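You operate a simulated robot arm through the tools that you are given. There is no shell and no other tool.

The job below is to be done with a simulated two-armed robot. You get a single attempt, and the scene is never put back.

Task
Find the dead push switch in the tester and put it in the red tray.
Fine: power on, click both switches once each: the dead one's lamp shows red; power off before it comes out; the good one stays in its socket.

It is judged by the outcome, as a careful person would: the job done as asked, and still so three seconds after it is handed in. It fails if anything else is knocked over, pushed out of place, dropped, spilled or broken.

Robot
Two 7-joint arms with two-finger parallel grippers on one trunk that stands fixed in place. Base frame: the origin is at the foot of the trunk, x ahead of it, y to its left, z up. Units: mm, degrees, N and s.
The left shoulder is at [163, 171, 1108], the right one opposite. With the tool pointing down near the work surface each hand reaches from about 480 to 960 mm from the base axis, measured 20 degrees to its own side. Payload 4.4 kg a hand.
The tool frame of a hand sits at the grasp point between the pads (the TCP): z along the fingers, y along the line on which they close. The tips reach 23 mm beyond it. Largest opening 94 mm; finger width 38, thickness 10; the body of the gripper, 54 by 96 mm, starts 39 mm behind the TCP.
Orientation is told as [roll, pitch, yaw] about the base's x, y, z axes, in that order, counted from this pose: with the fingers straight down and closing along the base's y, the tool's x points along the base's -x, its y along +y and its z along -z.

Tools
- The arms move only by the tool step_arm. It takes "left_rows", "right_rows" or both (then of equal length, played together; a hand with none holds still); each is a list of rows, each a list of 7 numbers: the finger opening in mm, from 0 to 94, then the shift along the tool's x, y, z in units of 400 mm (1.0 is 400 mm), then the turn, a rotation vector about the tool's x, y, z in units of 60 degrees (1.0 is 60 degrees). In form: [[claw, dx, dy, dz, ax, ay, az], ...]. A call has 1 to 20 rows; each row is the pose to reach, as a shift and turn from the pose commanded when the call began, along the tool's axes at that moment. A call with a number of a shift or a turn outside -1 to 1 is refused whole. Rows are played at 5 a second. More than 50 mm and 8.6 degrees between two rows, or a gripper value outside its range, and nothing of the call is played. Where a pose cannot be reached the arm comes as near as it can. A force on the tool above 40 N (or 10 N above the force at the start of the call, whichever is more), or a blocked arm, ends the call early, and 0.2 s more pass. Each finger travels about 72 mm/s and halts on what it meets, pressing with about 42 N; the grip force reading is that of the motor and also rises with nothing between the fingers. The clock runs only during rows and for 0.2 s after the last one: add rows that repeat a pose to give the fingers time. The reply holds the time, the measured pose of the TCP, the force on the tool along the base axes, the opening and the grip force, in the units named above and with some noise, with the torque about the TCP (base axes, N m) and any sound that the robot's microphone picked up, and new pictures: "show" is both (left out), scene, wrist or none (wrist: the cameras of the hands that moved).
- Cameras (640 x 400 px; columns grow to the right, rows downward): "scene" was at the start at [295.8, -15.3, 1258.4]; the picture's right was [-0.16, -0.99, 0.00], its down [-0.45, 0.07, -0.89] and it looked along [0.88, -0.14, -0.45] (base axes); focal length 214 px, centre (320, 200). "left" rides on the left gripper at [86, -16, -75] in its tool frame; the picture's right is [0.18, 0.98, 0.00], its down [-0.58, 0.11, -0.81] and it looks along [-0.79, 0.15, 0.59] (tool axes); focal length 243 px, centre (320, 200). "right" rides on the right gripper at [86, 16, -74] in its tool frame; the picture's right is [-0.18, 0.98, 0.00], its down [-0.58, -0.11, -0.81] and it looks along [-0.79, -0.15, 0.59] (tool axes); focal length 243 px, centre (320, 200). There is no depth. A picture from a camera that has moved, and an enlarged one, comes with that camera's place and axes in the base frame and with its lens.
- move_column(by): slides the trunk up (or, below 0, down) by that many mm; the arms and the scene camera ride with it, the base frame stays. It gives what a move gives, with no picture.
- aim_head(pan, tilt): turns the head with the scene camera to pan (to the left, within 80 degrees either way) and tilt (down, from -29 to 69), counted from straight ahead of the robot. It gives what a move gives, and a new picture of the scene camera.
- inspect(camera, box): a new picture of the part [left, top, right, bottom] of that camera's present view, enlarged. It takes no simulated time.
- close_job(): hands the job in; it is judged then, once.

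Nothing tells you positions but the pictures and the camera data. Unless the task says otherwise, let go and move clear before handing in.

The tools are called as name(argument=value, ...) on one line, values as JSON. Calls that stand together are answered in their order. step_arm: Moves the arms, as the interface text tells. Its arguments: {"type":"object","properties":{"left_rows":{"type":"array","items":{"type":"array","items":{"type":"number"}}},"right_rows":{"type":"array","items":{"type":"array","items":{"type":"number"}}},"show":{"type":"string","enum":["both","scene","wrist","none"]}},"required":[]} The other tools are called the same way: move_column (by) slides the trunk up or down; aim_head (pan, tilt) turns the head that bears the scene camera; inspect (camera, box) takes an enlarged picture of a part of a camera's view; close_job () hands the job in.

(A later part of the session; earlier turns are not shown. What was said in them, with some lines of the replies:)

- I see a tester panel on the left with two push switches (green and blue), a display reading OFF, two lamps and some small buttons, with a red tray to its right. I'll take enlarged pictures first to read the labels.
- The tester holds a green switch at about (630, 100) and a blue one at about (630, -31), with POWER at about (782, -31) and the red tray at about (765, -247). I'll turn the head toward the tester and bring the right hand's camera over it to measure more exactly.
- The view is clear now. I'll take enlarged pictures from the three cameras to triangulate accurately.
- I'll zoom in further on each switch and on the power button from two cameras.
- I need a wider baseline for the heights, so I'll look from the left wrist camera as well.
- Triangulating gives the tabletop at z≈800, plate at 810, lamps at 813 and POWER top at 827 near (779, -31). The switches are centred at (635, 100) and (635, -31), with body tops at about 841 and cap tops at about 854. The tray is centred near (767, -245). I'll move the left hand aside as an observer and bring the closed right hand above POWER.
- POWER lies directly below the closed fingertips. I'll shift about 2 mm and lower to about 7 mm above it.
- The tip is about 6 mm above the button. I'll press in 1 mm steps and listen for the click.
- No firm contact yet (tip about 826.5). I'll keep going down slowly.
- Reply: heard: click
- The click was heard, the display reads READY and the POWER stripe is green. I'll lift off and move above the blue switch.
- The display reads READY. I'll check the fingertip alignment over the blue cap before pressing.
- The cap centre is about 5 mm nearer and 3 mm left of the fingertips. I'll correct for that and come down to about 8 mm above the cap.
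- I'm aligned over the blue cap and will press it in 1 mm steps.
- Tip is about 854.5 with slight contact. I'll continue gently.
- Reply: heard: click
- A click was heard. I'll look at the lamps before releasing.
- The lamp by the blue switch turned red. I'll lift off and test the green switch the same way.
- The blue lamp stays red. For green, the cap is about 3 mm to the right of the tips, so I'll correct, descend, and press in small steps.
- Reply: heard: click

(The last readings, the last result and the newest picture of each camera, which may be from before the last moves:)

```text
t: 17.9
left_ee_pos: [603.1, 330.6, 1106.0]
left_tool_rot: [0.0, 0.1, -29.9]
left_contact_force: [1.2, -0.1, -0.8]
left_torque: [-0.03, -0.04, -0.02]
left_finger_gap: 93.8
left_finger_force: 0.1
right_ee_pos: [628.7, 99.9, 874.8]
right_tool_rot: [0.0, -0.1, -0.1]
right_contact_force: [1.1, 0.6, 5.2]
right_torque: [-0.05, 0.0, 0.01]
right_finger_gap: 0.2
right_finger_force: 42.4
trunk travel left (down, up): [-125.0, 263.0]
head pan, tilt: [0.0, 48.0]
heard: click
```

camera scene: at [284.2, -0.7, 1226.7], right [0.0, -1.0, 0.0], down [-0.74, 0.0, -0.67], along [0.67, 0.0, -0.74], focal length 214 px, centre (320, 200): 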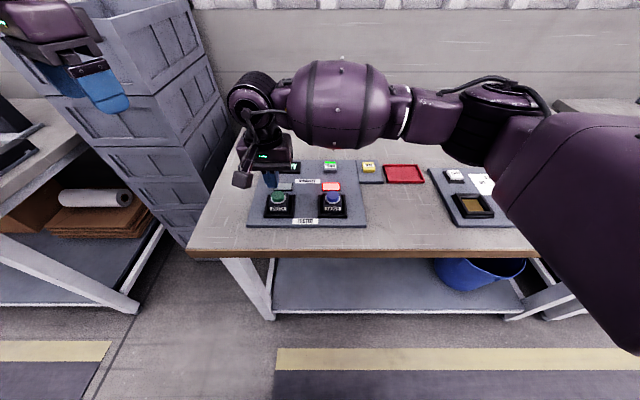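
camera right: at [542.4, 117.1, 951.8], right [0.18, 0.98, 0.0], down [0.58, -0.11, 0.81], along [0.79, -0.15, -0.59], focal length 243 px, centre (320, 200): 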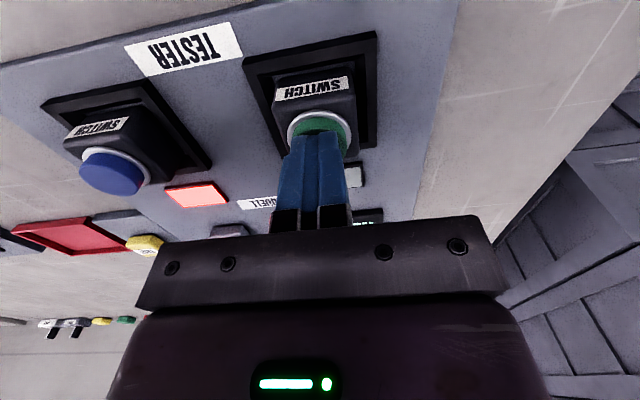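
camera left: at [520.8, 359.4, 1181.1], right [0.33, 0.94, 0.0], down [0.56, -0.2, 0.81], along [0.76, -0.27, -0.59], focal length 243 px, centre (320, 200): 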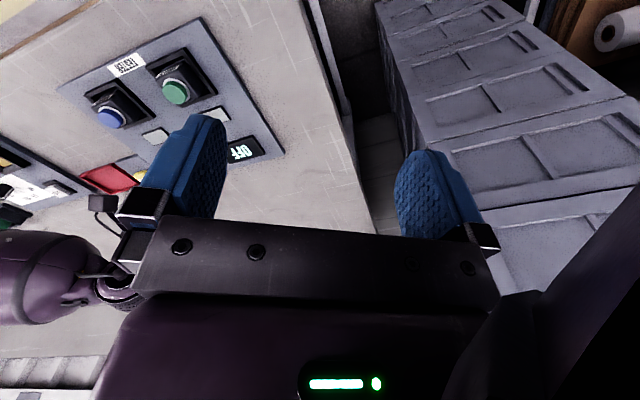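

The green switch clicked. I'll check its lamp before releasing.

inspect(camera="left", box=[60, 20, 260, 170])

inspect(camera="right", box=[150, 100, 400, 250])

inspect(camera="scene", box=[240, 150, 370, 231])

```text
2.67 times, centred on (160, 95) of left
camera zoom: at [520.9, 359.3, 1180.9], right [0.33, 0.94, 0.0], down [0.56, -0.2, 0.81], along [0.76, -0.27, -0.59], focal length 647 px, centre (747, 480)
```

zoom: 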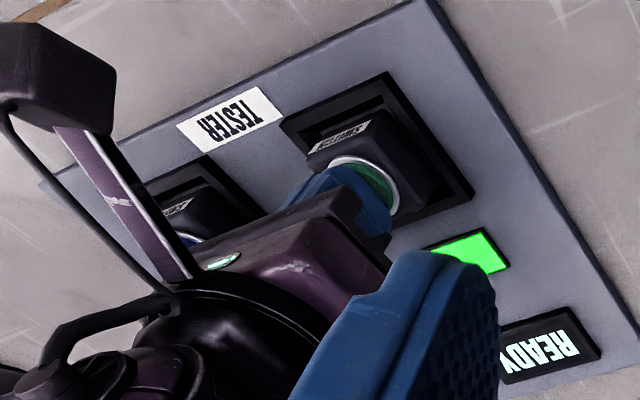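

```text
2.56 times, centred on (275, 175) of right
camera zoom: at [542.0, 116.4, 947.7], right [0.18, 0.98, 0.0], down [0.58, -0.11, 0.81], along [0.79, -0.15, -0.59], focal length 621 px, centre (435, 264)
```

zoom: 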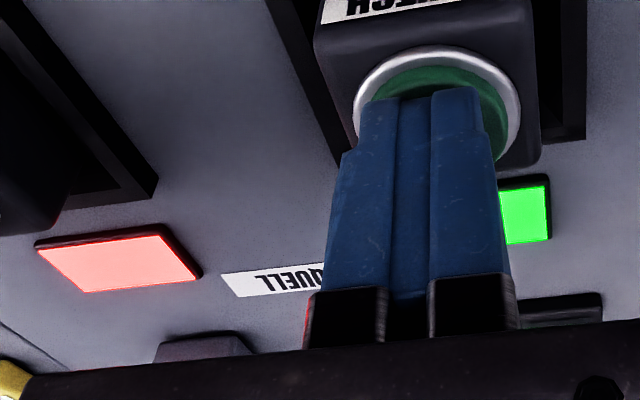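

```text
4.92 times, centred on (305, 190) of scene
camera zoom: at [283.8, -0.9, 1226.9], right [0.0, -1.0, 0.0], down [-0.74, 0.0, -0.67], along [0.67, 0.0, -0.74], focal length 1056 px, centre (394, 247)
```

zoom: 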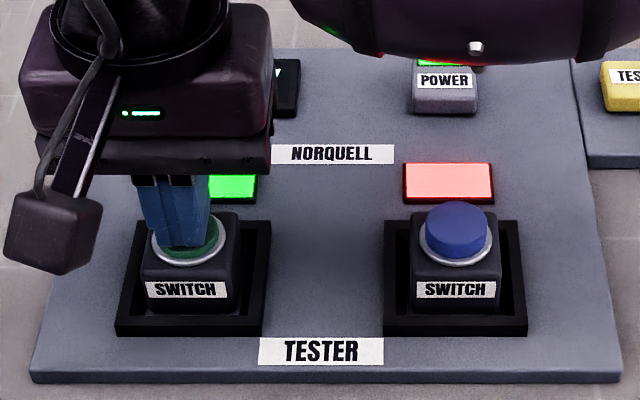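

Green's lamp is green, so the blue switch is the dead one. Next I'll go back to POWER and switch off.

step_arm(right_rows=[[0, 0, 0, -0.05, 0, 0, 0], [0, 0, 0, -0.1, 0, 0, 0], [0, -0.0755, -0.065, -0.1, 0, 0, 0], [0, -0.151, -0.13, -0.1, 0, 0, 0], [0, -0.2265, -0.195, -0.1, 0, 0, 0], [0, -0.302, -0.26, -0.1, 0, 0, 0], [0, -0.3775, -0.325, -0.1, 0, 0, 0], [0, -0.3775, -0.325, -0.03, 0, 0, 0], [0, -0.3775, -0.325, 0.04, 0, 0, 0], [0, -0.3775, -0.325, 0.04, 0, 0, 0]], show="both")

```text
t: 20.1
left_ee_pos: [603.0, 329.2, 1105.9]
left_tool_rot: [-0.1, -0.1, -30.0]
left_contact_force: [-0.9, 0.5, -0.6]
left_torque: [0.02, -0.01, 0.02]
left_finger_gap: 94.0
left_finger_force: 0.1
right_ee_pos: [779.5, -30.5, 860.4]
right_tool_rot: [0.1, 0.0, 0.0]
right_contact_force: [-0.2, 0.2, 0.0]
right_torque: [-0.03, 0.02, 0.02]
right_finger_gap: 0.1
right_finger_force: 42.1
trunk travel left (down, up): [-125.0, 263.0]
head pan, tilt: [0.0, 48.0]
camera scene: at [283.8, -0.9, 1226.9], right [0.0, -1.0, 0.0], down [-0.74, 0.0, -0.67], along [0.67, 0.0, -0.74], focal length 214 px, centre (320, 200)
camera right: at [693.7, -12.8, 933.0], right [0.18, 0.98, 0.0], down [0.58, -0.11, 0.81], along [0.79, -0.15, -0.59], focal length 243 px, centre (320, 200)
```

scene: 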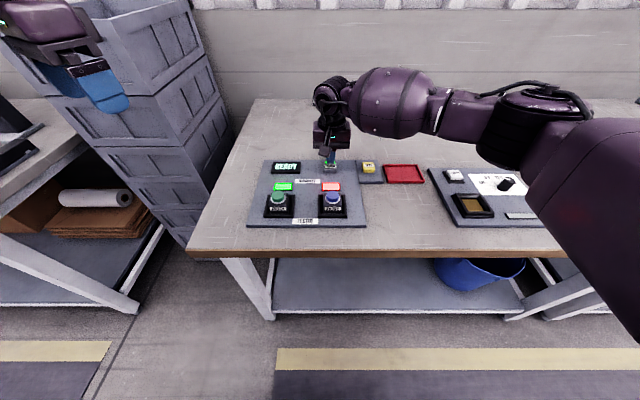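
right: 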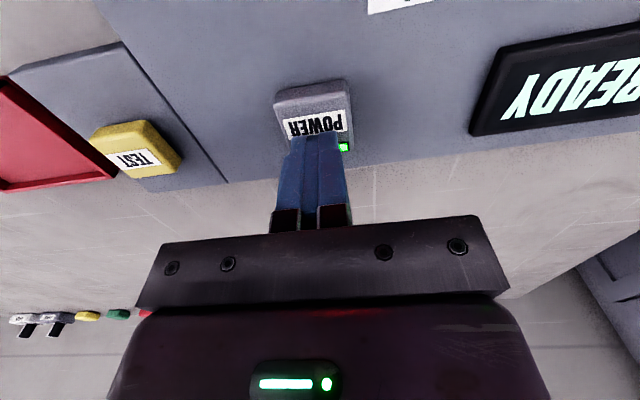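

step_arm(right_rows=[[0, 0, 0, 0.01, 0, 0, 0], [0, 0, 0, 0.0175, 0, 0, 0], [0, 0, 0, 0.0225, 0, 0, 0], [0, 0, 0, 0.025, 0, 0, 0], [0, 0, 0, 0.0275, 0, 0, 0], [0, 0, 0, 0.03, 0, 0, 0], [0, 0, 0, 0.0325, 0, 0, 0]], show="wrist")

```text
t: 21.6
left_ee_pos: [603.6, 329.5, 1105.9]
left_tool_rot: [-0.1, 0.1, -30.0]
left_contact_force: [-0.1, 0.1, -0.5]
left_torque: [0.06, 0.01, -0.05]
left_finger_gap: 94.1
left_finger_force: 0.1
right_ee_pos: [780.6, -29.5, 845.7]
right_tool_rot: [0.0, 0.0, 0.0]
right_contact_force: [1.4, 1.7, 4.3]
right_torque: [0.09, -0.04, -0.05]
right_finger_gap: 0.0
right_finger_force: 41.7
trunk travel left (down, up): [-125.0, 263.0]
head pan, tilt: [0.0, 48.0]
heard: click
camera right: at [693.1, -13.0, 919.3], right [0.18, 0.98, 0.0], down [0.58, -0.11, 0.81], along [0.79, -0.15, -0.59], focal length 243 px, centre (320, 200)
```

right: 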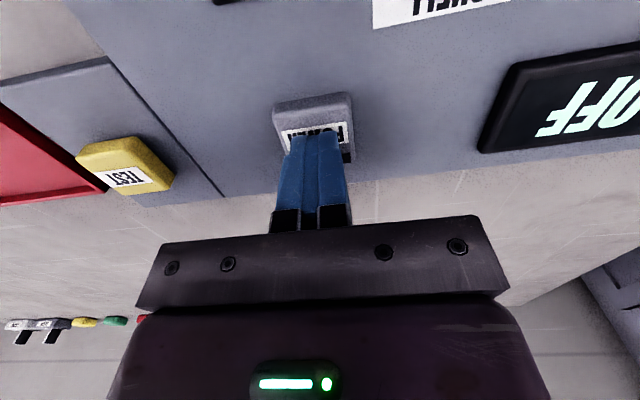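

The display reads OFF. I'll lift, move above the blue switch, and open the fingers for the grasp.

step_arm(right_rows=[[0, 0, 0, -0.05, 0, 0, 0], [0, 0, 0, -0.15, 0, 0, 0], [0, 0, 0, -0.225, 0, 0, 0], [20, 0.1, 0, -0.225, 0, 0, 0], [40, 0.2, 0, -0.225, 0, 0, 0], [60, 0.3, 0, -0.225, 0, 0, 0], [80, 0.376, 0.001, -0.225, 0, 0, 0], [80, 0.376, 0.001, -0.225, 0, 0, 0], [80, 0.376, 0.001, -0.225, 0, 0, 0]], show="both")

inspect(camera="right", box=[220, 10, 420, 150])

inspect(camera="scene", box=[240, 150, 370, 231])

```text
t: 23.6
left_ee_pos: [603.8, 328.9, 1105.2]
left_tool_rot: [0.0, 0.0, -30.0]
left_contact_force: [0.3, 1.2, -0.5]
left_torque: [-0.05, 0.01, 0.04]
left_finger_gap: 93.8
left_finger_force: 0.0
right_ee_pos: [628.2, -27.7, 933.4]
right_tool_rot: [0.0, 0.0, -0.1]
right_contact_force: [0.2, 0.3, -0.1]
right_torque: [-0.03, 0.02, -0.02]
right_finger_gap: 79.8
right_finger_force: 0.1
trunk travel left (down, up): [-125.0, 263.0]
head pan, tilt: [0.0, 48.0]
camera scene: at [284.1, -0.8, 1226.7], right [0.0, -1.0, 0.0], down [-0.74, 0.0, -0.67], along [0.67, 0.0, -0.74], focal length 214 px, centre (320, 200)
camera right: at [541.6, -12.1, 1006.2], right [0.19, 0.98, 0.0], down [0.58, -0.11, 0.81], along [0.79, -0.15, -0.59], focal length 243 px, centre (320, 200)
```

scene: 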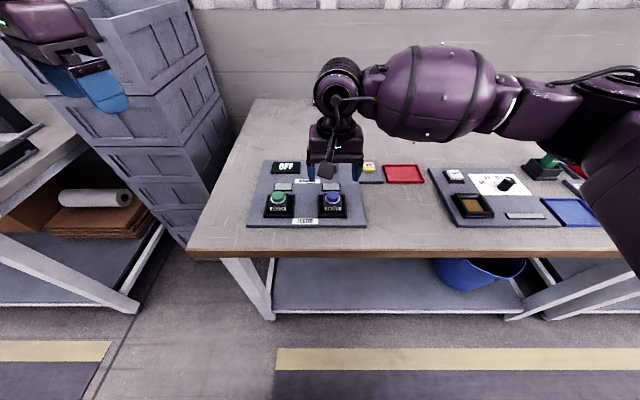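
right: 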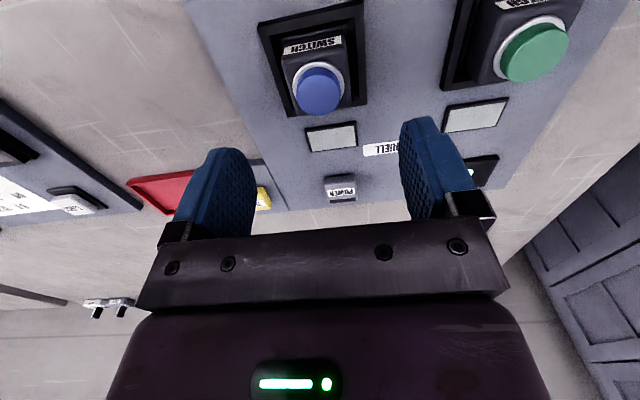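

```text
2.86 times, centred on (320, 80) of right
camera zoom: at [541.6, -12.1, 1006.2], right [0.19, 0.98, 0.0], down [0.58, -0.11, 0.81], along [0.79, -0.15, -0.59], focal length 693 px, centre (320, 543)
```

zoom: 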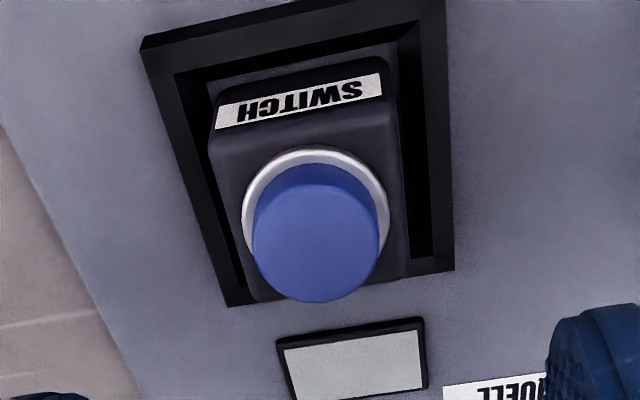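

```text
4.92 times, centred on (305, 190) of scene
camera zoom: at [284.1, -0.8, 1226.7], right [0.0, -1.0, 0.0], down [-0.74, 0.0, -0.67], along [0.67, 0.0, -0.74], focal length 1056 px, centre (394, 247)
```

zoom: 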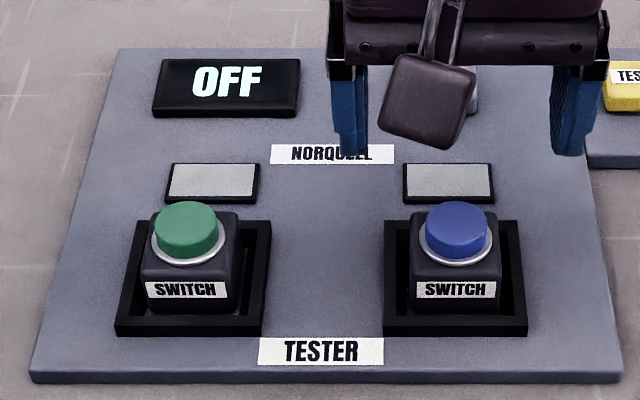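

Power is off and both lamps are dark. The blue switch centre is about 1.5 mm ahead and 1.5 mm right of the TCP, so I'll correct and lower the open fingers around its body, tips just above the socket rim.

step_arm(right_rows=[[80, -0.004, -0.0035, 0.06, 0, 0, 0], [80, -0.004, -0.0035, 0.12, 0, 0, 0], [80, -0.004, -0.0035, 0.17, 0, 0, 0], [80, -0.004, -0.0035, 0.205, 0, 0, 0], [80, -0.004, -0.0035, 0.205, 0, 0, 0]], show="both")

inspect(camera="right", box=[180, 0, 460, 220])

inspect(camera="scene", box=[290, 170, 370, 225])

inspect(camera="left", box=[60, 20, 200, 150])

```text
t: 24.9
left_ee_pos: [603.6, 329.0, 1105.6]
left_tool_rot: [0.0, 0.0, -30.1]
left_contact_force: [0.5, 0.0, -0.8]
left_torque: [0.0, 0.01, -0.01]
left_finger_gap: 93.8
left_finger_force: 0.1
right_ee_pos: [630.7, -30.6, 851.5]
right_tool_rot: [0.1, 0.0, 0.0]
right_contact_force: [0.0, -0.4, -0.6]
right_torque: [-0.02, 0.04, -0.01]
right_finger_gap: 80.1
right_finger_force: 0.1
trunk travel left (down, up): [-125.0, 263.0]
head pan, tilt: [0.0, 48.0]
camera scene: at [284.0, -0.8, 1226.8], right [0.0, -1.0, 0.0], down [-0.74, 0.0, -0.67], along [0.67, 0.0, -0.74], focal length 214 px, centre (320, 200)
camera right: at [544.1, -13.8, 925.2], right [0.18, 0.98, 0.0], down [0.58, -0.11, 0.81], along [0.79, -0.15, -0.59], focal length 243 px, centre (320, 200)
```

scene: 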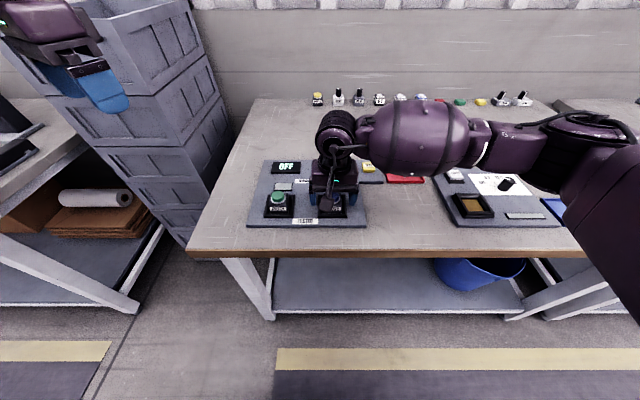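
right: 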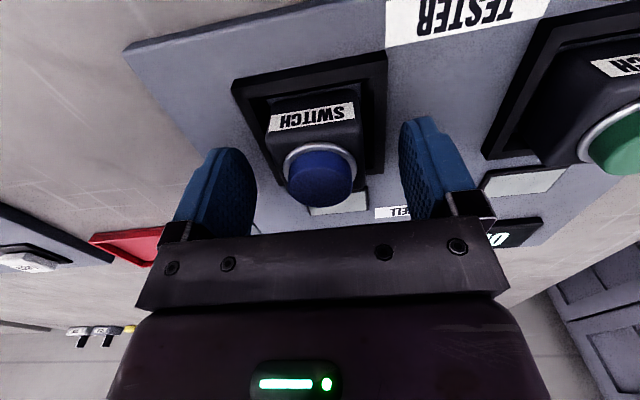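

```text
1.82 times, centred on (320, 110) of right
camera zoom: at [544.1, -13.8, 925.2], right [0.18, 0.98, 0.0], down [0.58, -0.11, 0.81], along [0.79, -0.15, -0.59], focal length 441 px, centre (320, 364)
```

zoom: 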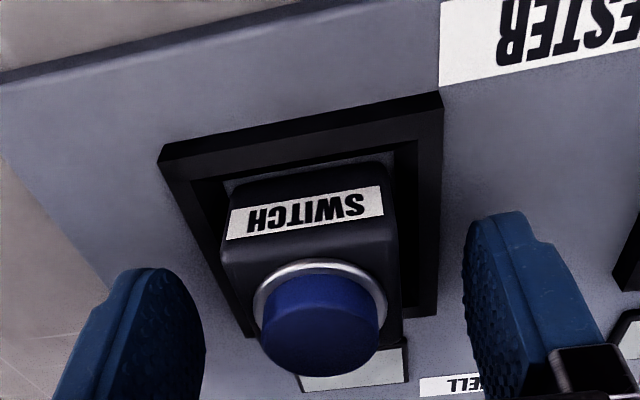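

```text
7.27 times, centred on (330, 198) of scene
camera zoom: at [284.0, -0.8, 1226.8], right [0.0, -1.0, 0.0], down [-0.74, 0.0, -0.67], along [0.67, 0.0, -0.74], focal length 1560 px, centre (247, 218)
```

zoom: 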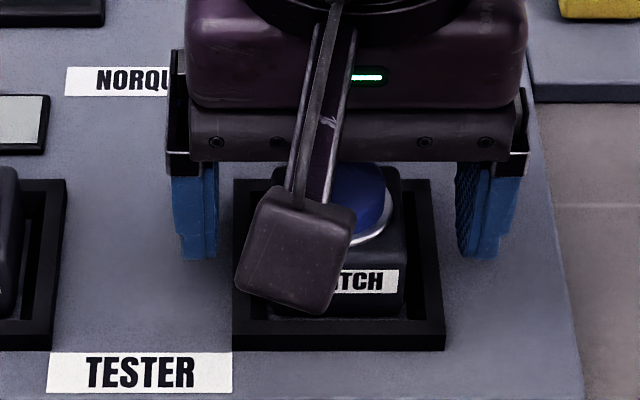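

```text
3.08 times, centred on (130, 85) of left
camera zoom: at [521.1, 359.4, 1180.7], right [0.33, 0.94, 0.0], down [0.56, -0.2, 0.81], along [0.76, -0.27, -0.59], focal length 746 px, centre (905, 554)
```

zoom: 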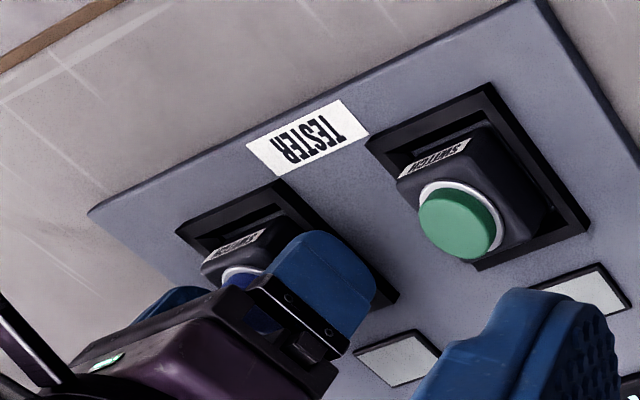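

The fingers straddle the body well. I'll lower 5 mm more, nudge 1 mm left, and close gently.

step_arm(right_rows=[[80, 0, 0.0025, 0.006, 0, 0, 0], [80, 0, 0.0025, 0.0125, 0, 0, 0], [70, 0, 0.0025, 0.0125, 0, 0, 0], [60, 0, 0.0025, 0.0125, 0, 0, 0], [54, 0, 0.0025, 0.0125, 0, 0, 0], [54, 0, 0.0025, 0.0125, 0, 0, 0]], show="wrist")

inspect(camera="right", box=[180, 0, 460, 220])

inspect(camera="scene", box=[290, 170, 370, 225])

```text
t: 26.2
left_ee_pos: [602.5, 328.0, 1106.0]
left_tool_rot: [0.0, -0.1, -30.1]
left_contact_force: [-0.1, -0.4, -1.0]
left_torque: [0.01, -0.03, 0.0]
left_finger_gap: 94.1
left_finger_force: 0.0
right_ee_pos: [631.2, -28.3, 848.0]
right_tool_rot: [0.0, -0.1, 0.0]
right_contact_force: [0.0, 0.1, 0.1]
right_torque: [-0.02, -0.02, 0.04]
right_finger_gap: 54.1
right_finger_force: 0.0
trunk travel left (down, up): [-125.0, 263.0]
head pan, tilt: [0.0, 48.0]
camera right: at [544.3, -12.5, 920.4], right [0.18, 0.98, 0.0], down [0.58, -0.11, 0.81], along [0.79, -0.15, -0.59], focal length 243 px, centre (320, 200)
```

right: 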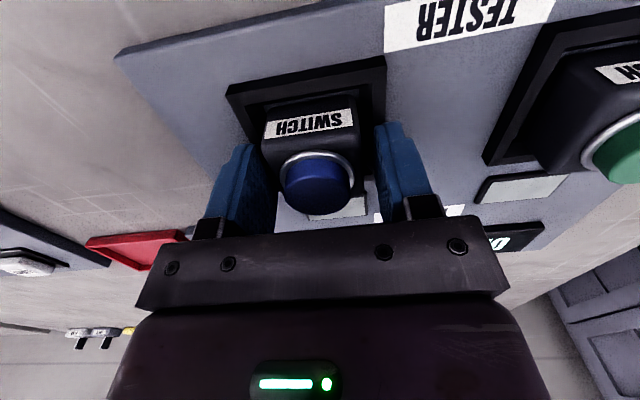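

```text
1.82 times, centred on (320, 110) of right
camera zoom: at [544.3, -12.5, 920.4], right [0.18, 0.98, 0.0], down [0.58, -0.11, 0.81], along [0.79, -0.15, -0.59], focal length 441 px, centre (320, 364)
```

zoom: 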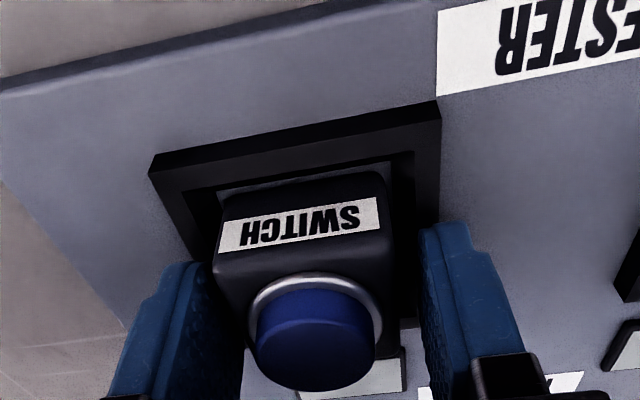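

```text
7.27 times, centred on (330, 198) of scene
camera zoom: at [284.2, -0.8, 1226.7], right [0.0, -1.0, 0.0], down [-0.74, 0.0, -0.67], along [0.67, 0.0, -0.74], focal length 1560 px, centre (247, 218)
```

zoom: 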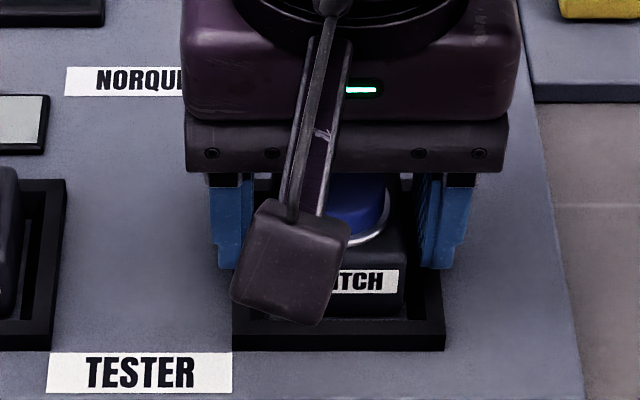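

I'll check the gap on both sides before closing fully.

inspect(camera="right", box=[240, 70, 420, 180])

inspect(camera="scene", box=[310, 185, 355, 215])

inspect(camera="left", box=[80, 70, 160, 130])

```text
3.56 times, centred on (330, 125) of right
camera zoom: at [544.3, -12.5, 920.4], right [0.18, 0.98, 0.0], down [0.58, -0.11, 0.81], along [0.79, -0.15, -0.59], focal length 863 px, centre (284, 467)
```

zoom: 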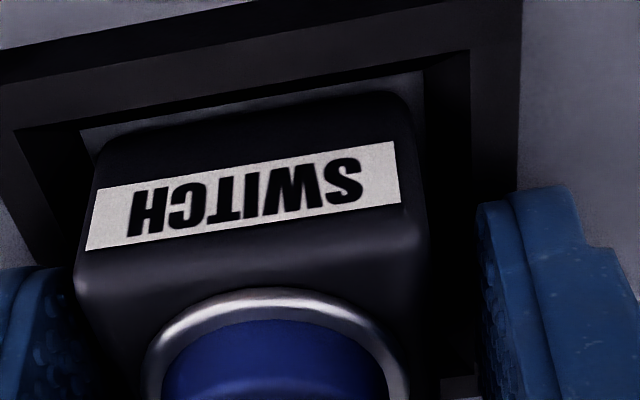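

```text
13.33 times, centred on (332, 200) of scene
camera zoom: at [284.2, -0.8, 1226.7], right [0.0, -1.0, 0.0], down [-0.74, 0.0, -0.67], along [0.67, 0.0, -0.74], focal length 2860 px, centre (153, 200)
```

zoom: 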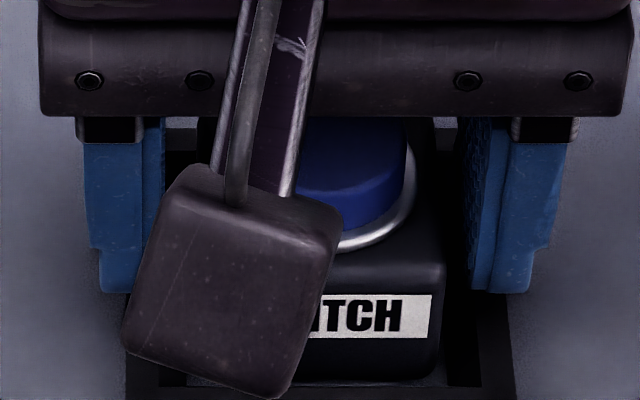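

```text
6.67 times, centred on (120, 100) of left
camera zoom: at [521.3, 359.4, 1180.5], right [0.33, 0.94, 0.0], down [0.56, -0.2, 0.81], along [0.76, -0.27, -0.59], focal length 1618 px, centre (1653, 867)
```

zoom: 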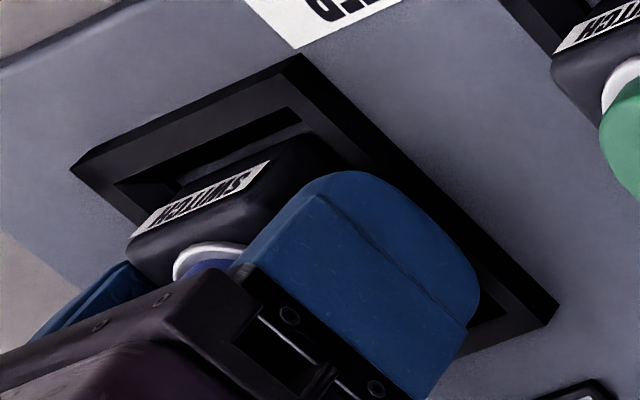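

Centring is within about 1 mm, so I'll close on the body.

step_arm(right_rows=[[48, 0, 0, 0, 0, 0, 0], [44, 0, 0, 0, 0, 0, 0], [38, 0, 0, 0, 0, 0, 0], [30, 0, 0, 0, 0, 0, 0], [30, 0, 0, 0, 0, 0, 0]], show="wrist")

```text
t: 27.4
left_ee_pos: [603.3, 329.3, 1105.2]
left_tool_rot: [0.0, 0.0, -30.0]
left_contact_force: [-0.8, 0.1, -0.9]
left_torque: [0.01, 0.01, -0.01]
left_finger_gap: 94.0
left_finger_force: 0.0
right_ee_pos: [631.8, -28.4, 847.0]
right_tool_rot: [0.0, 0.0, 0.0]
right_contact_force: [0.2, 0.0, 0.7]
right_torque: [0.02, 0.03, 0.01]
right_finger_gap: 43.3
right_finger_force: 42.2
trunk travel left (down, up): [-125.0, 263.0]
head pan, tilt: [0.0, 48.0]
camera right: at [544.3, -12.5, 920.5], right [0.18, 0.98, 0.0], down [0.58, -0.11, 0.81], along [0.79, -0.15, -0.59], focal length 243 px, centre (320, 200)
```

right: 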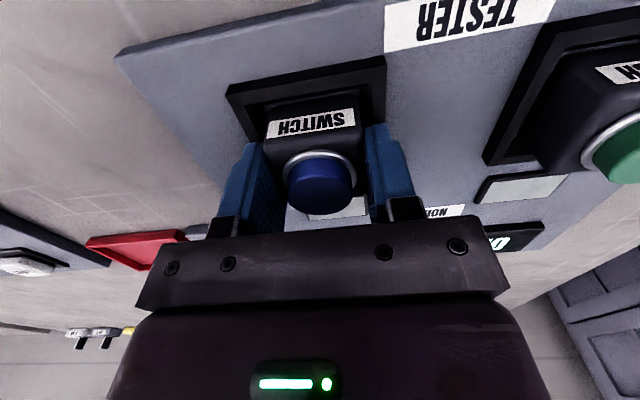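

I'm gripping at 43.3 mm with no side load. I'll lift slowly.

step_arm(right_rows=[[30, 0, 0, -0.005, 0, 0, 0], [30, 0, 0, -0.01, 0, 0, 0], [30, 0, 0, -0.02, 0, 0, 0], [30, 0, 0, -0.03, 0, 0, 0], [30, 0, 0, -0.045, 0, 0, 0], [30, 0, 0, -0.06, 0, 0, 0]], show="both")

inspect(camera="scene", box=[240, 150, 370, 231])

```text
t: 28.9
left_ee_pos: [603.6, 329.0, 1105.8]
left_tool_rot: [0.0, 0.0, -30.0]
left_contact_force: [-0.3, -0.4, 0.8]
left_torque: [-0.04, -0.05, 0.0]
left_finger_gap: 93.9
left_finger_force: 0.1
right_ee_pos: [631.9, -29.6, 872.2]
right_tool_rot: [0.0, 0.0, -0.1]
right_contact_force: [0.3, -0.7, -0.6]
right_torque: [0.01, 0.01, 0.02]
right_finger_gap: 43.5
right_finger_force: 41.7
trunk travel left (down, up): [-125.0, 263.0]
head pan, tilt: [0.0, 48.0]
camera scene: at [284.2, -0.8, 1226.7], right [0.0, -1.0, 0.0], down [-0.74, 0.0, -0.67], along [0.67, 0.0, -0.74], focal length 214 px, centre (320, 200)
camera right: at [544.7, -13.5, 945.8], right [0.19, 0.98, 0.0], down [0.58, -0.11, 0.81], along [0.79, -0.15, -0.59], focal length 243 px, centre (320, 200)
```

scene: 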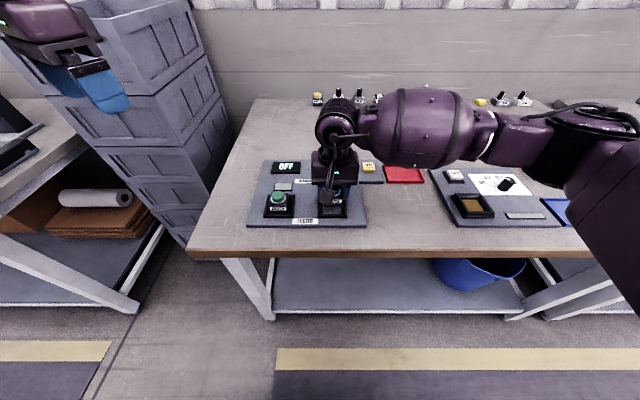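
right: 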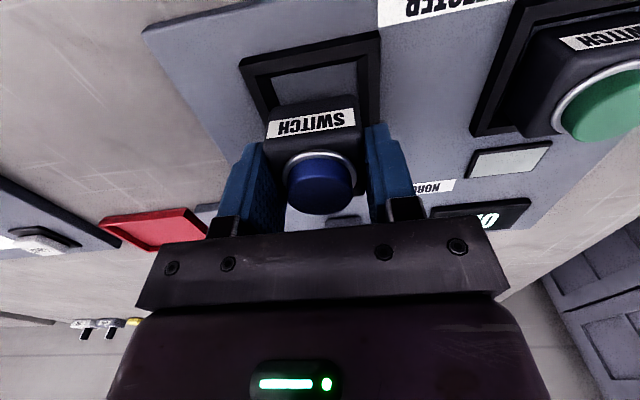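

```text
4.92 times, centred on (305, 190) of scene
camera zoom: at [284.2, -0.8, 1226.7], right [0.0, -1.0, 0.0], down [-0.74, 0.0, -0.67], along [0.67, 0.0, -0.74], focal length 1056 px, centre (394, 247)
```

zoom: 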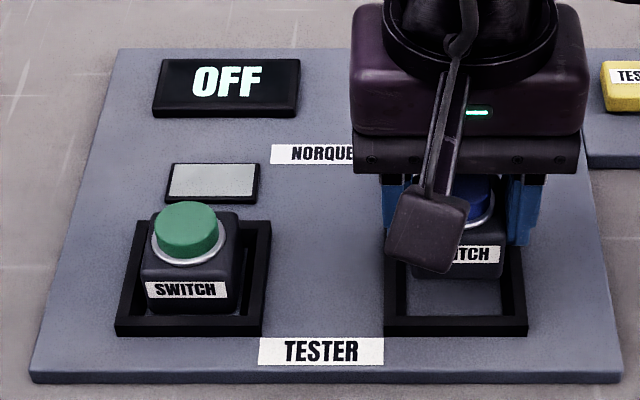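

The blue switch came out cleanly and the rest is undisturbed. I'll raise it and carry it over the red tray.

step_arm(right_rows=[[30, 0, 0, -0.08, 0, 0, 0], [30, 0, 0, -0.17, 0, 0, 0], [30, -0.0475, -0.077, -0.17, 0, 0, 0], [30, -0.095, -0.154, -0.17, 0, 0, 0], [30, -0.1425, -0.231, -0.17, 0, 0, 0], [30, -0.19, -0.308, -0.17, 0, 0, 0], [30, -0.2375, -0.385, -0.17, 0, 0, 0], [30, -0.285, -0.462, -0.17, 0, 0, 0], [30, -0.3325, -0.5385, -0.17, 0, 0, 0], [30, -0.3325, -0.5385, -0.17, 0, 0, 0]], show="both")

inspect(camera="right", box=[180, 0, 460, 220])

inspect(camera="scene", box=[340, 130, 450, 210])

```text
t: 31.1
left_ee_pos: [603.5, 329.4, 1105.2]
left_tool_rot: [0.0, 0.0, -30.1]
left_contact_force: [-0.2, -0.1, -0.9]
left_torque: [0.0, -0.02, 0.01]
left_finger_gap: 93.9
left_finger_force: 0.0
right_ee_pos: [765.0, -245.5, 938.9]
right_tool_rot: [0.0, 0.0, 0.1]
right_contact_force: [-0.1, -0.8, -1.2]
right_torque: [0.0, 0.0, 0.03]
right_finger_gap: 43.5
right_finger_force: 41.6
trunk travel left (down, up): [-125.0, 263.0]
head pan, tilt: [0.0, 48.0]
camera scene: at [284.2, -1.0, 1226.7], right [0.0, -1.0, 0.0], down [-0.74, 0.0, -0.67], along [0.67, 0.0, -0.74], focal length 214 px, centre (320, 200)
camera right: at [677.8, -229.1, 1012.9], right [0.18, 0.98, 0.0], down [0.58, -0.11, 0.81], along [0.79, -0.15, -0.59], focal length 243 px, centre (320, 200)
```

scene: 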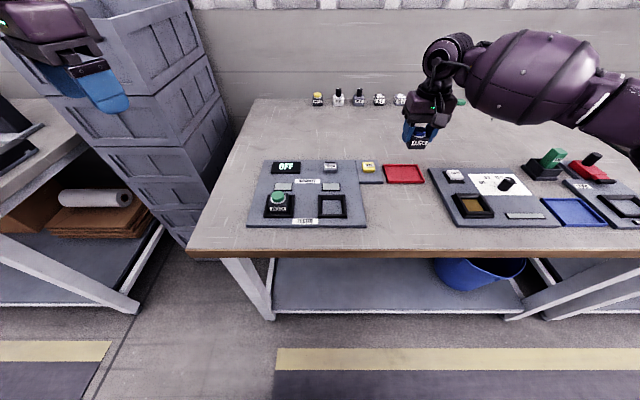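
right: 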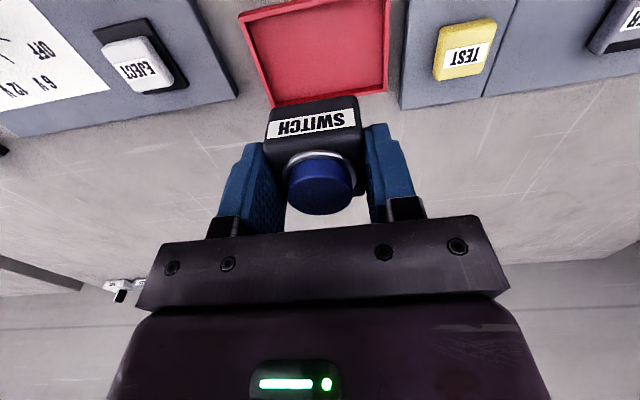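

```text
1.82 times, centred on (320, 110) of right
camera zoom: at [677.8, -229.1, 1012.9], right [0.18, 0.98, 0.0], down [0.58, -0.11, 0.81], along [0.79, -0.15, -0.59], focal length 441 px, centre (320, 364)
```

zoom: 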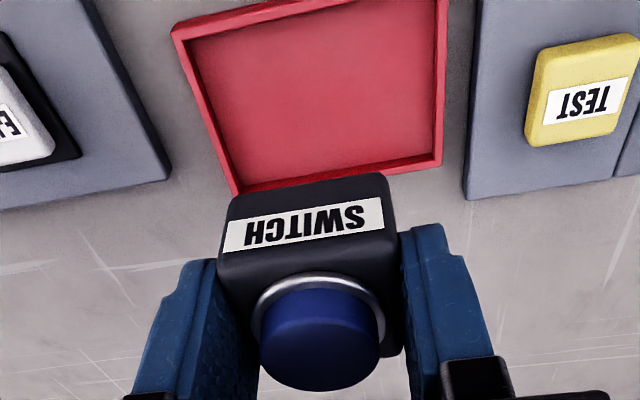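

```text
5.00 times, centred on (395, 170) of scene
camera zoom: at [284.2, -1.0, 1226.7], right [0.0, -1.0, 0.0], down [-0.74, 0.0, -0.67], along [0.67, 0.0, -0.74], focal length 1072 px, centre (-55, 350)
```

zoom: 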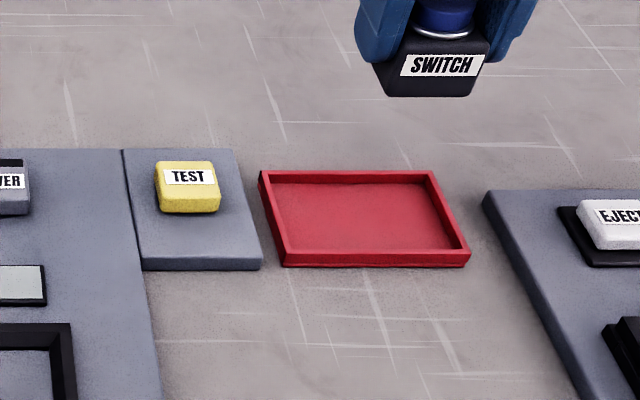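

The switch hangs centred above the tray (tray centre about (763, -244)). I'll lower it in stages.

step_arm(right_rows=[[30, 0.003, 0.003, 0.06, 0, 0, 0], [30, 0.003, 0.003, 0.12, 0, 0, 0], [30, 0.003, 0.003, 0.17, 0, 0, 0], [30, 0.003, 0.003, 0.205, 0, 0, 0], [30, 0.003, 0.003, 0.215, 0, 0, 0], [30, 0.003, 0.003, 0.215, 0, 0, 0]], show="both")

inspect(camera="scene", box=[360, 150, 450, 210])

inspect(camera="right", box=[180, 0, 460, 220])

```text
t: 32.5
left_ee_pos: [603.2, 328.7, 1104.6]
left_tool_rot: [0.1, 0.1, -30.1]
left_contact_force: [0.3, -0.2, 0.2]
left_torque: [0.0, 0.01, 0.01]
left_finger_gap: 94.1
left_finger_force: 0.0
right_ee_pos: [763.4, -244.9, 852.3]
right_tool_rot: [-0.1, 0.0, 0.0]
right_contact_force: [0.8, -0.2, -0.5]
right_torque: [0.03, 0.0, 0.0]
right_finger_gap: 43.4
right_finger_force: 42.4
trunk travel left (down, up): [-125.0, 263.0]
head pan, tilt: [0.0, 48.0]
camera scene: at [284.3, -0.8, 1226.7], right [0.0, -1.0, 0.0], down [-0.74, 0.0, -0.67], along [0.67, 0.0, -0.74], focal length 214 px, centre (320, 200)
camera right: at [676.1, -227.8, 926.8], right [0.18, 0.98, 0.0], down [0.58, -0.11, 0.81], along [0.79, -0.15, -0.59], focal length 243 px, centre (320, 200)
```

scene: 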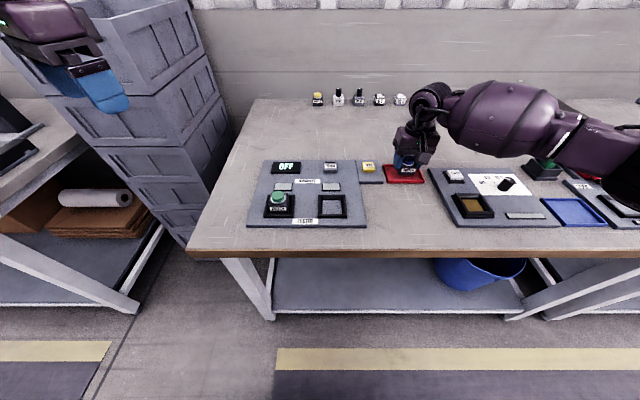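
right: 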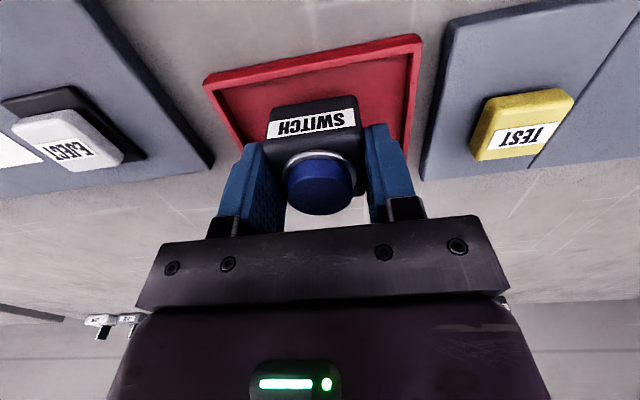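

```text
6.67 times, centred on (405, 180) of scene
camera zoom: at [284.3, -0.8, 1226.7], right [0.0, -1.0, 0.0], down [-0.74, 0.0, -0.67], along [0.67, 0.0, -0.74], focal length 1430 px, centre (-247, 333)
```

zoom: 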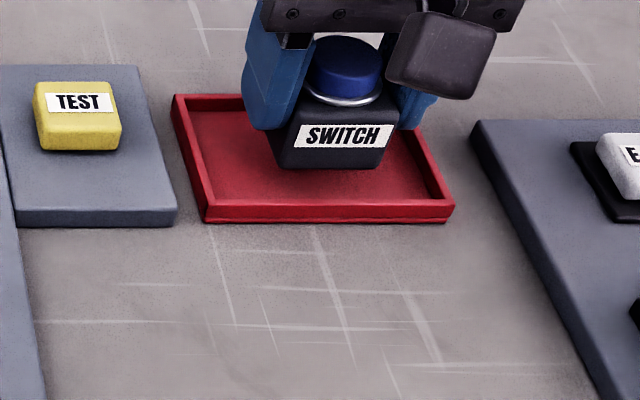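

```text
1.82 times, centred on (320, 110) of right
camera zoom: at [676.1, -227.8, 926.8], right [0.18, 0.98, 0.0], down [0.58, -0.11, 0.81], along [0.79, -0.15, -0.59], focal length 441 px, centre (320, 364)
```

zoom: 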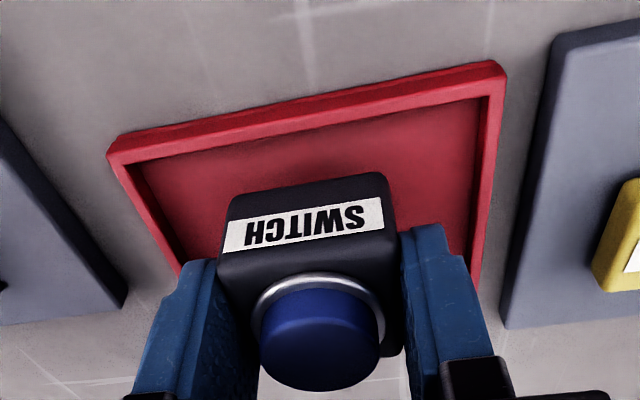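

It's well inside the tray. I'll lower the last bit in 1 mm steps and watch for touch.

step_arm(right_rows=[[30, 0, 0, 0.005, 0, 0, 0], [30, 0, 0, 0.01, 0, 0, 0], [30, 0, 0, 0.015, 0, 0, 0], [30, 0, 0, 0.02, 0, 0, 0], [30, 0, 0, 0.0225, 0, 0, 0], [30, 0, 0, 0.025, 0, 0, 0]], show="none")

inspect(camera="scene", box=[380, 160, 430, 195])

```text
t: 33.9
left_ee_pos: [602.3, 329.4, 1105.5]
left_tool_rot: [0.0, 0.1, -30.0]
left_contact_force: [0.5, -0.2, 0.4]
left_torque: [0.02, 0.02, -0.02]
left_finger_gap: 94.1
left_finger_force: 0.0
right_ee_pos: [763.9, -244.7, 843.9]
right_tool_rot: [0.1, 0.0, 0.1]
right_contact_force: [0.4, -0.2, -0.9]
right_torque: [-0.01, 0.01, 0.01]
right_finger_gap: 43.2
right_finger_force: 42.3
trunk travel left (down, up): [-125.0, 263.0]
head pan, tilt: [0.0, 48.0]
```

```text
11.43 times, centred on (405, 178) of scene
camera zoom: at [284.3, -0.8, 1226.7], right [0.0, -1.0, 0.0], down [-0.74, 0.0, -0.67], along [0.67, 0.0, -0.74], focal length 2451 px, centre (-651, 457)
```

zoom: 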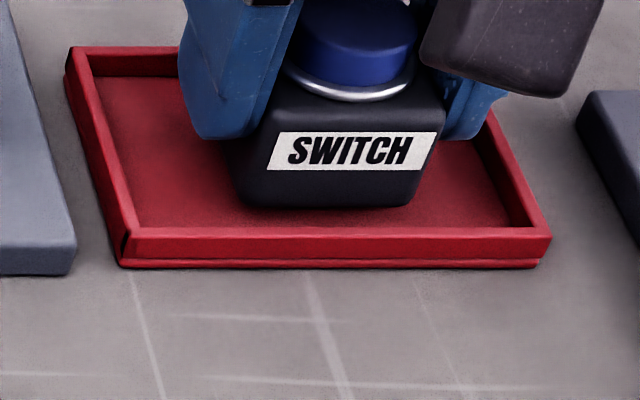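

step_arm(right_rows=[[30, 0, 0, 0.0025, 0, 0, 0], [30, 0, 0, 0.005, 0, 0, 0], [30, 0, 0, 0.0075, 0, 0, 0]], show="none")

inspect(camera="scene", box=[380, 160, 430, 195])

```text
t: 34.6
left_ee_pos: [603.7, 330.0, 1106.1]
left_tool_rot: [0.0, 0.0, -29.9]
left_contact_force: [-0.6, -0.2, -0.7]
left_torque: [-0.02, 0.02, 0.0]
left_finger_gap: 93.8
left_finger_force: 0.1
right_ee_pos: [762.4, -244.0, 841.2]
right_tool_rot: [0.0, 0.0, -0.1]
right_contact_force: [1.0, 0.5, -0.7]
right_torque: [0.02, -0.01, 0.01]
right_finger_gap: 43.1
right_finger_force: 42.5
trunk travel left (down, up): [-125.0, 263.0]
head pan, tilt: [0.0, 48.0]
```

```text
11.43 times, centred on (405, 178) of scene
camera zoom: at [284.3, -0.8, 1226.7], right [0.0, -1.0, 0.0], down [-0.74, 0.0, -0.67], along [0.67, 0.0, -0.74], focal length 2451 px, centre (-651, 457)
```

zoom: 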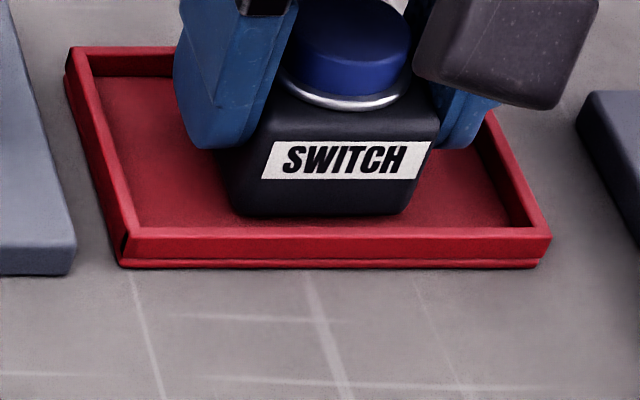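

step_arm(right_rows=[[30, 0, 0, 0.0025, 0, 0, 0], [30, 0, 0, 0.005, 0, 0, 0], [30, 0, 0, 0.0075, 0, 0, 0]], show="none")

inspect(camera="scene", box=[380, 160, 430, 195])

```text
t: 35.5
left_ee_pos: [603.7, 328.8, 1105.8]
left_tool_rot: [0.0, 0.0, -30.0]
left_contact_force: [0.7, -0.5, 0.0]
left_torque: [0.01, 0.03, 0.0]
left_finger_gap: 94.1
left_finger_force: 0.0
right_ee_pos: [763.5, -244.7, 838.3]
right_tool_rot: [0.0, 0.0, 0.0]
right_contact_force: [-0.3, 0.4, 2.4]
right_torque: [-0.02, 0.07, -0.02]
right_finger_gap: 43.2
right_finger_force: 41.7
trunk travel left (down, up): [-125.0, 263.0]
head pan, tilt: [0.0, 48.0]
```

```text
11.43 times, centred on (405, 178) of scene
camera zoom: at [283.9, -0.7, 1226.9], right [0.0, -1.0, 0.0], down [-0.74, 0.0, -0.67], along [0.67, 0.0, -0.74], focal length 2451 px, centre (-651, 457)
```

zoom: 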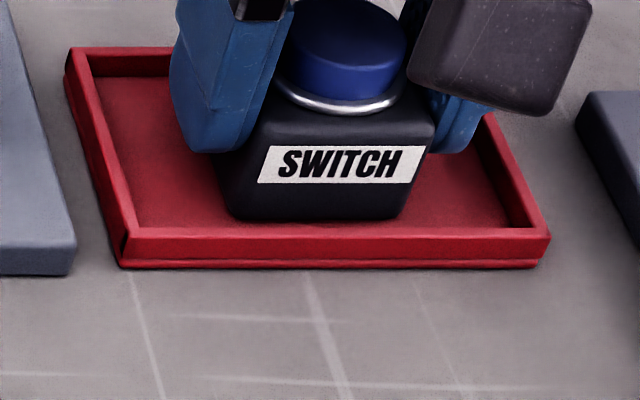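

There's light contact (about 3 N change). I'll lower half a millimetre more to confirm, then open slowly.

step_arm(right_rows=[[30, 0, 0, 0.00125, 0, 0, 0], [30, 0, 0, 0.0015, 0, 0, 0]], show="none")

```text
t: 36.0
left_ee_pos: [602.8, 329.9, 1106.0]
left_tool_rot: [-0.1, -0.1, -30.0]
left_contact_force: [0.3, 0.0, -0.5]
left_torque: [0.01, 0.01, -0.02]
left_finger_gap: 94.2
left_finger_force: 0.0
right_ee_pos: [762.2, -243.7, 838.4]
right_tool_rot: [0.0, -0.1, 0.0]
right_contact_force: [1.3, -0.4, 6.9]
right_torque: [-0.05, 0.14, 0.0]
right_finger_gap: 43.3
right_finger_force: 41.8
trunk travel left (down, up): [-125.0, 263.0]
head pan, tilt: [0.0, 48.0]
```

Contact is confirmed. I'm releasing and lifting clear.

step_arm(right_rows=[[46, 0, 0, 0, 0, 0, 0], [52, 0, 0, 0, 0, 0, 0], [58, 0, 0, 0, 0, 0, 0], [60, 0, 0, 0, 0, 0, 0], [60, 0, 0, -0.02, 0, 0, 0], [60, 0, 0, -0.06, 0, 0, 0], [60, 0, 0, -0.12, 0, 0, 0], [60, 0, 0, -0.2, 0, 0, 0], [60, 0, 0, -0.3, 0, 0, 0], [60, 0, 0, -0.4, 0, 0, 0]], show="both")

inspect(camera="scene", box=[360, 150, 450, 210])

inspect(camera="scene", box=[240, 150, 370, 231])

```text
t: 38.2
left_ee_pos: [602.5, 330.2, 1105.7]
left_tool_rot: [0.1, -0.2, -30.1]
left_contact_force: [0.0, -0.7, 0.2]
left_torque: [0.0, 0.01, 0.0]
left_finger_gap: 93.9
left_finger_force: 0.0
right_ee_pos: [763.1, -245.0, 998.3]
right_tool_rot: [-0.1, 0.0, -0.2]
right_contact_force: [-0.4, 0.5, 0.4]
right_torque: [0.0, -0.02, 0.01]
right_finger_gap: 59.9
right_finger_force: 0.1
trunk travel left (down, up): [-125.0, 263.0]
head pan, tilt: [0.0, 48.0]
camera scene: at [283.4, -0.6, 1227.0], right [0.0, -1.0, 0.0], down [-0.74, 0.0, -0.67], along [0.67, 0.0, -0.74], focal length 214 px, centre (320, 200)
camera right: at [676.6, -228.4, 1071.9], right [0.18, 0.98, 0.0], down [0.58, -0.11, 0.81], along [0.79, -0.15, -0.59], focal length 243 px, centre (320, 200)
```

scene: 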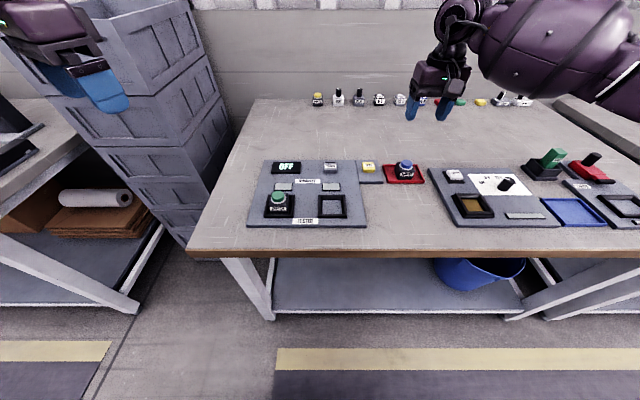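
right: 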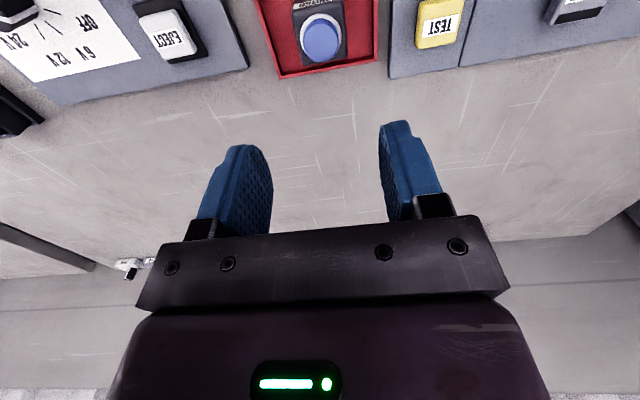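

```text
6.67 times, centred on (405, 180) of scene
camera zoom: at [283.4, -0.6, 1227.0], right [0.0, -1.0, 0.0], down [-0.74, 0.0, -0.67], along [0.67, 0.0, -0.74], focal length 1430 px, centre (-247, 333)
```

zoom: 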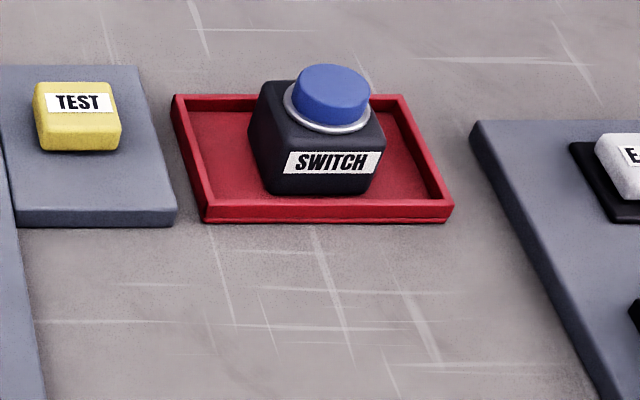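

```text
4.92 times, centred on (305, 190) of scene
camera zoom: at [283.4, -0.6, 1227.0], right [0.0, -1.0, 0.0], down [-0.74, 0.0, -0.67], along [0.67, 0.0, -0.74], focal length 1056 px, centre (394, 247)
```

zoom: 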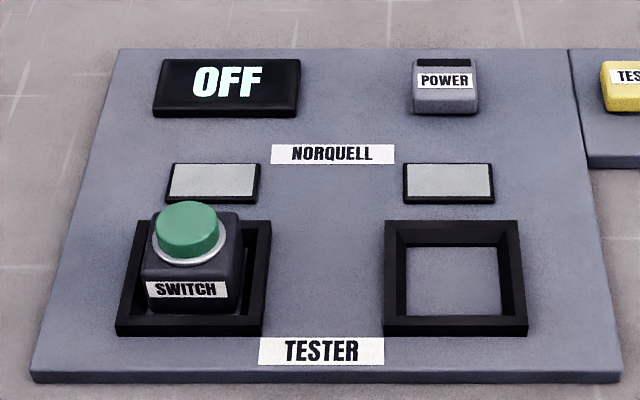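

The dead blue switch sits upright in the red tray, the good green one is still in its socket, and the tester reads OFF. Both hands are clear and nothing else has moved, so I'm handing the job in.

close_job()

```text
The job is handed in.
```

The blue switch was the dead one, and it is now sitting upright in the red tray. I've handed the job in.

- **Test:** I switched the power on and clicked each switch once. The blue switch's lamp showed red and the green switch's lamp showed green.
- **Removal:** I switched the power off and checked the display read OFF before pulling the blue switch out.
- **Left in place:** The green switch is still in its socket. In the last pictures nothing else had moved, and both hands were clear.
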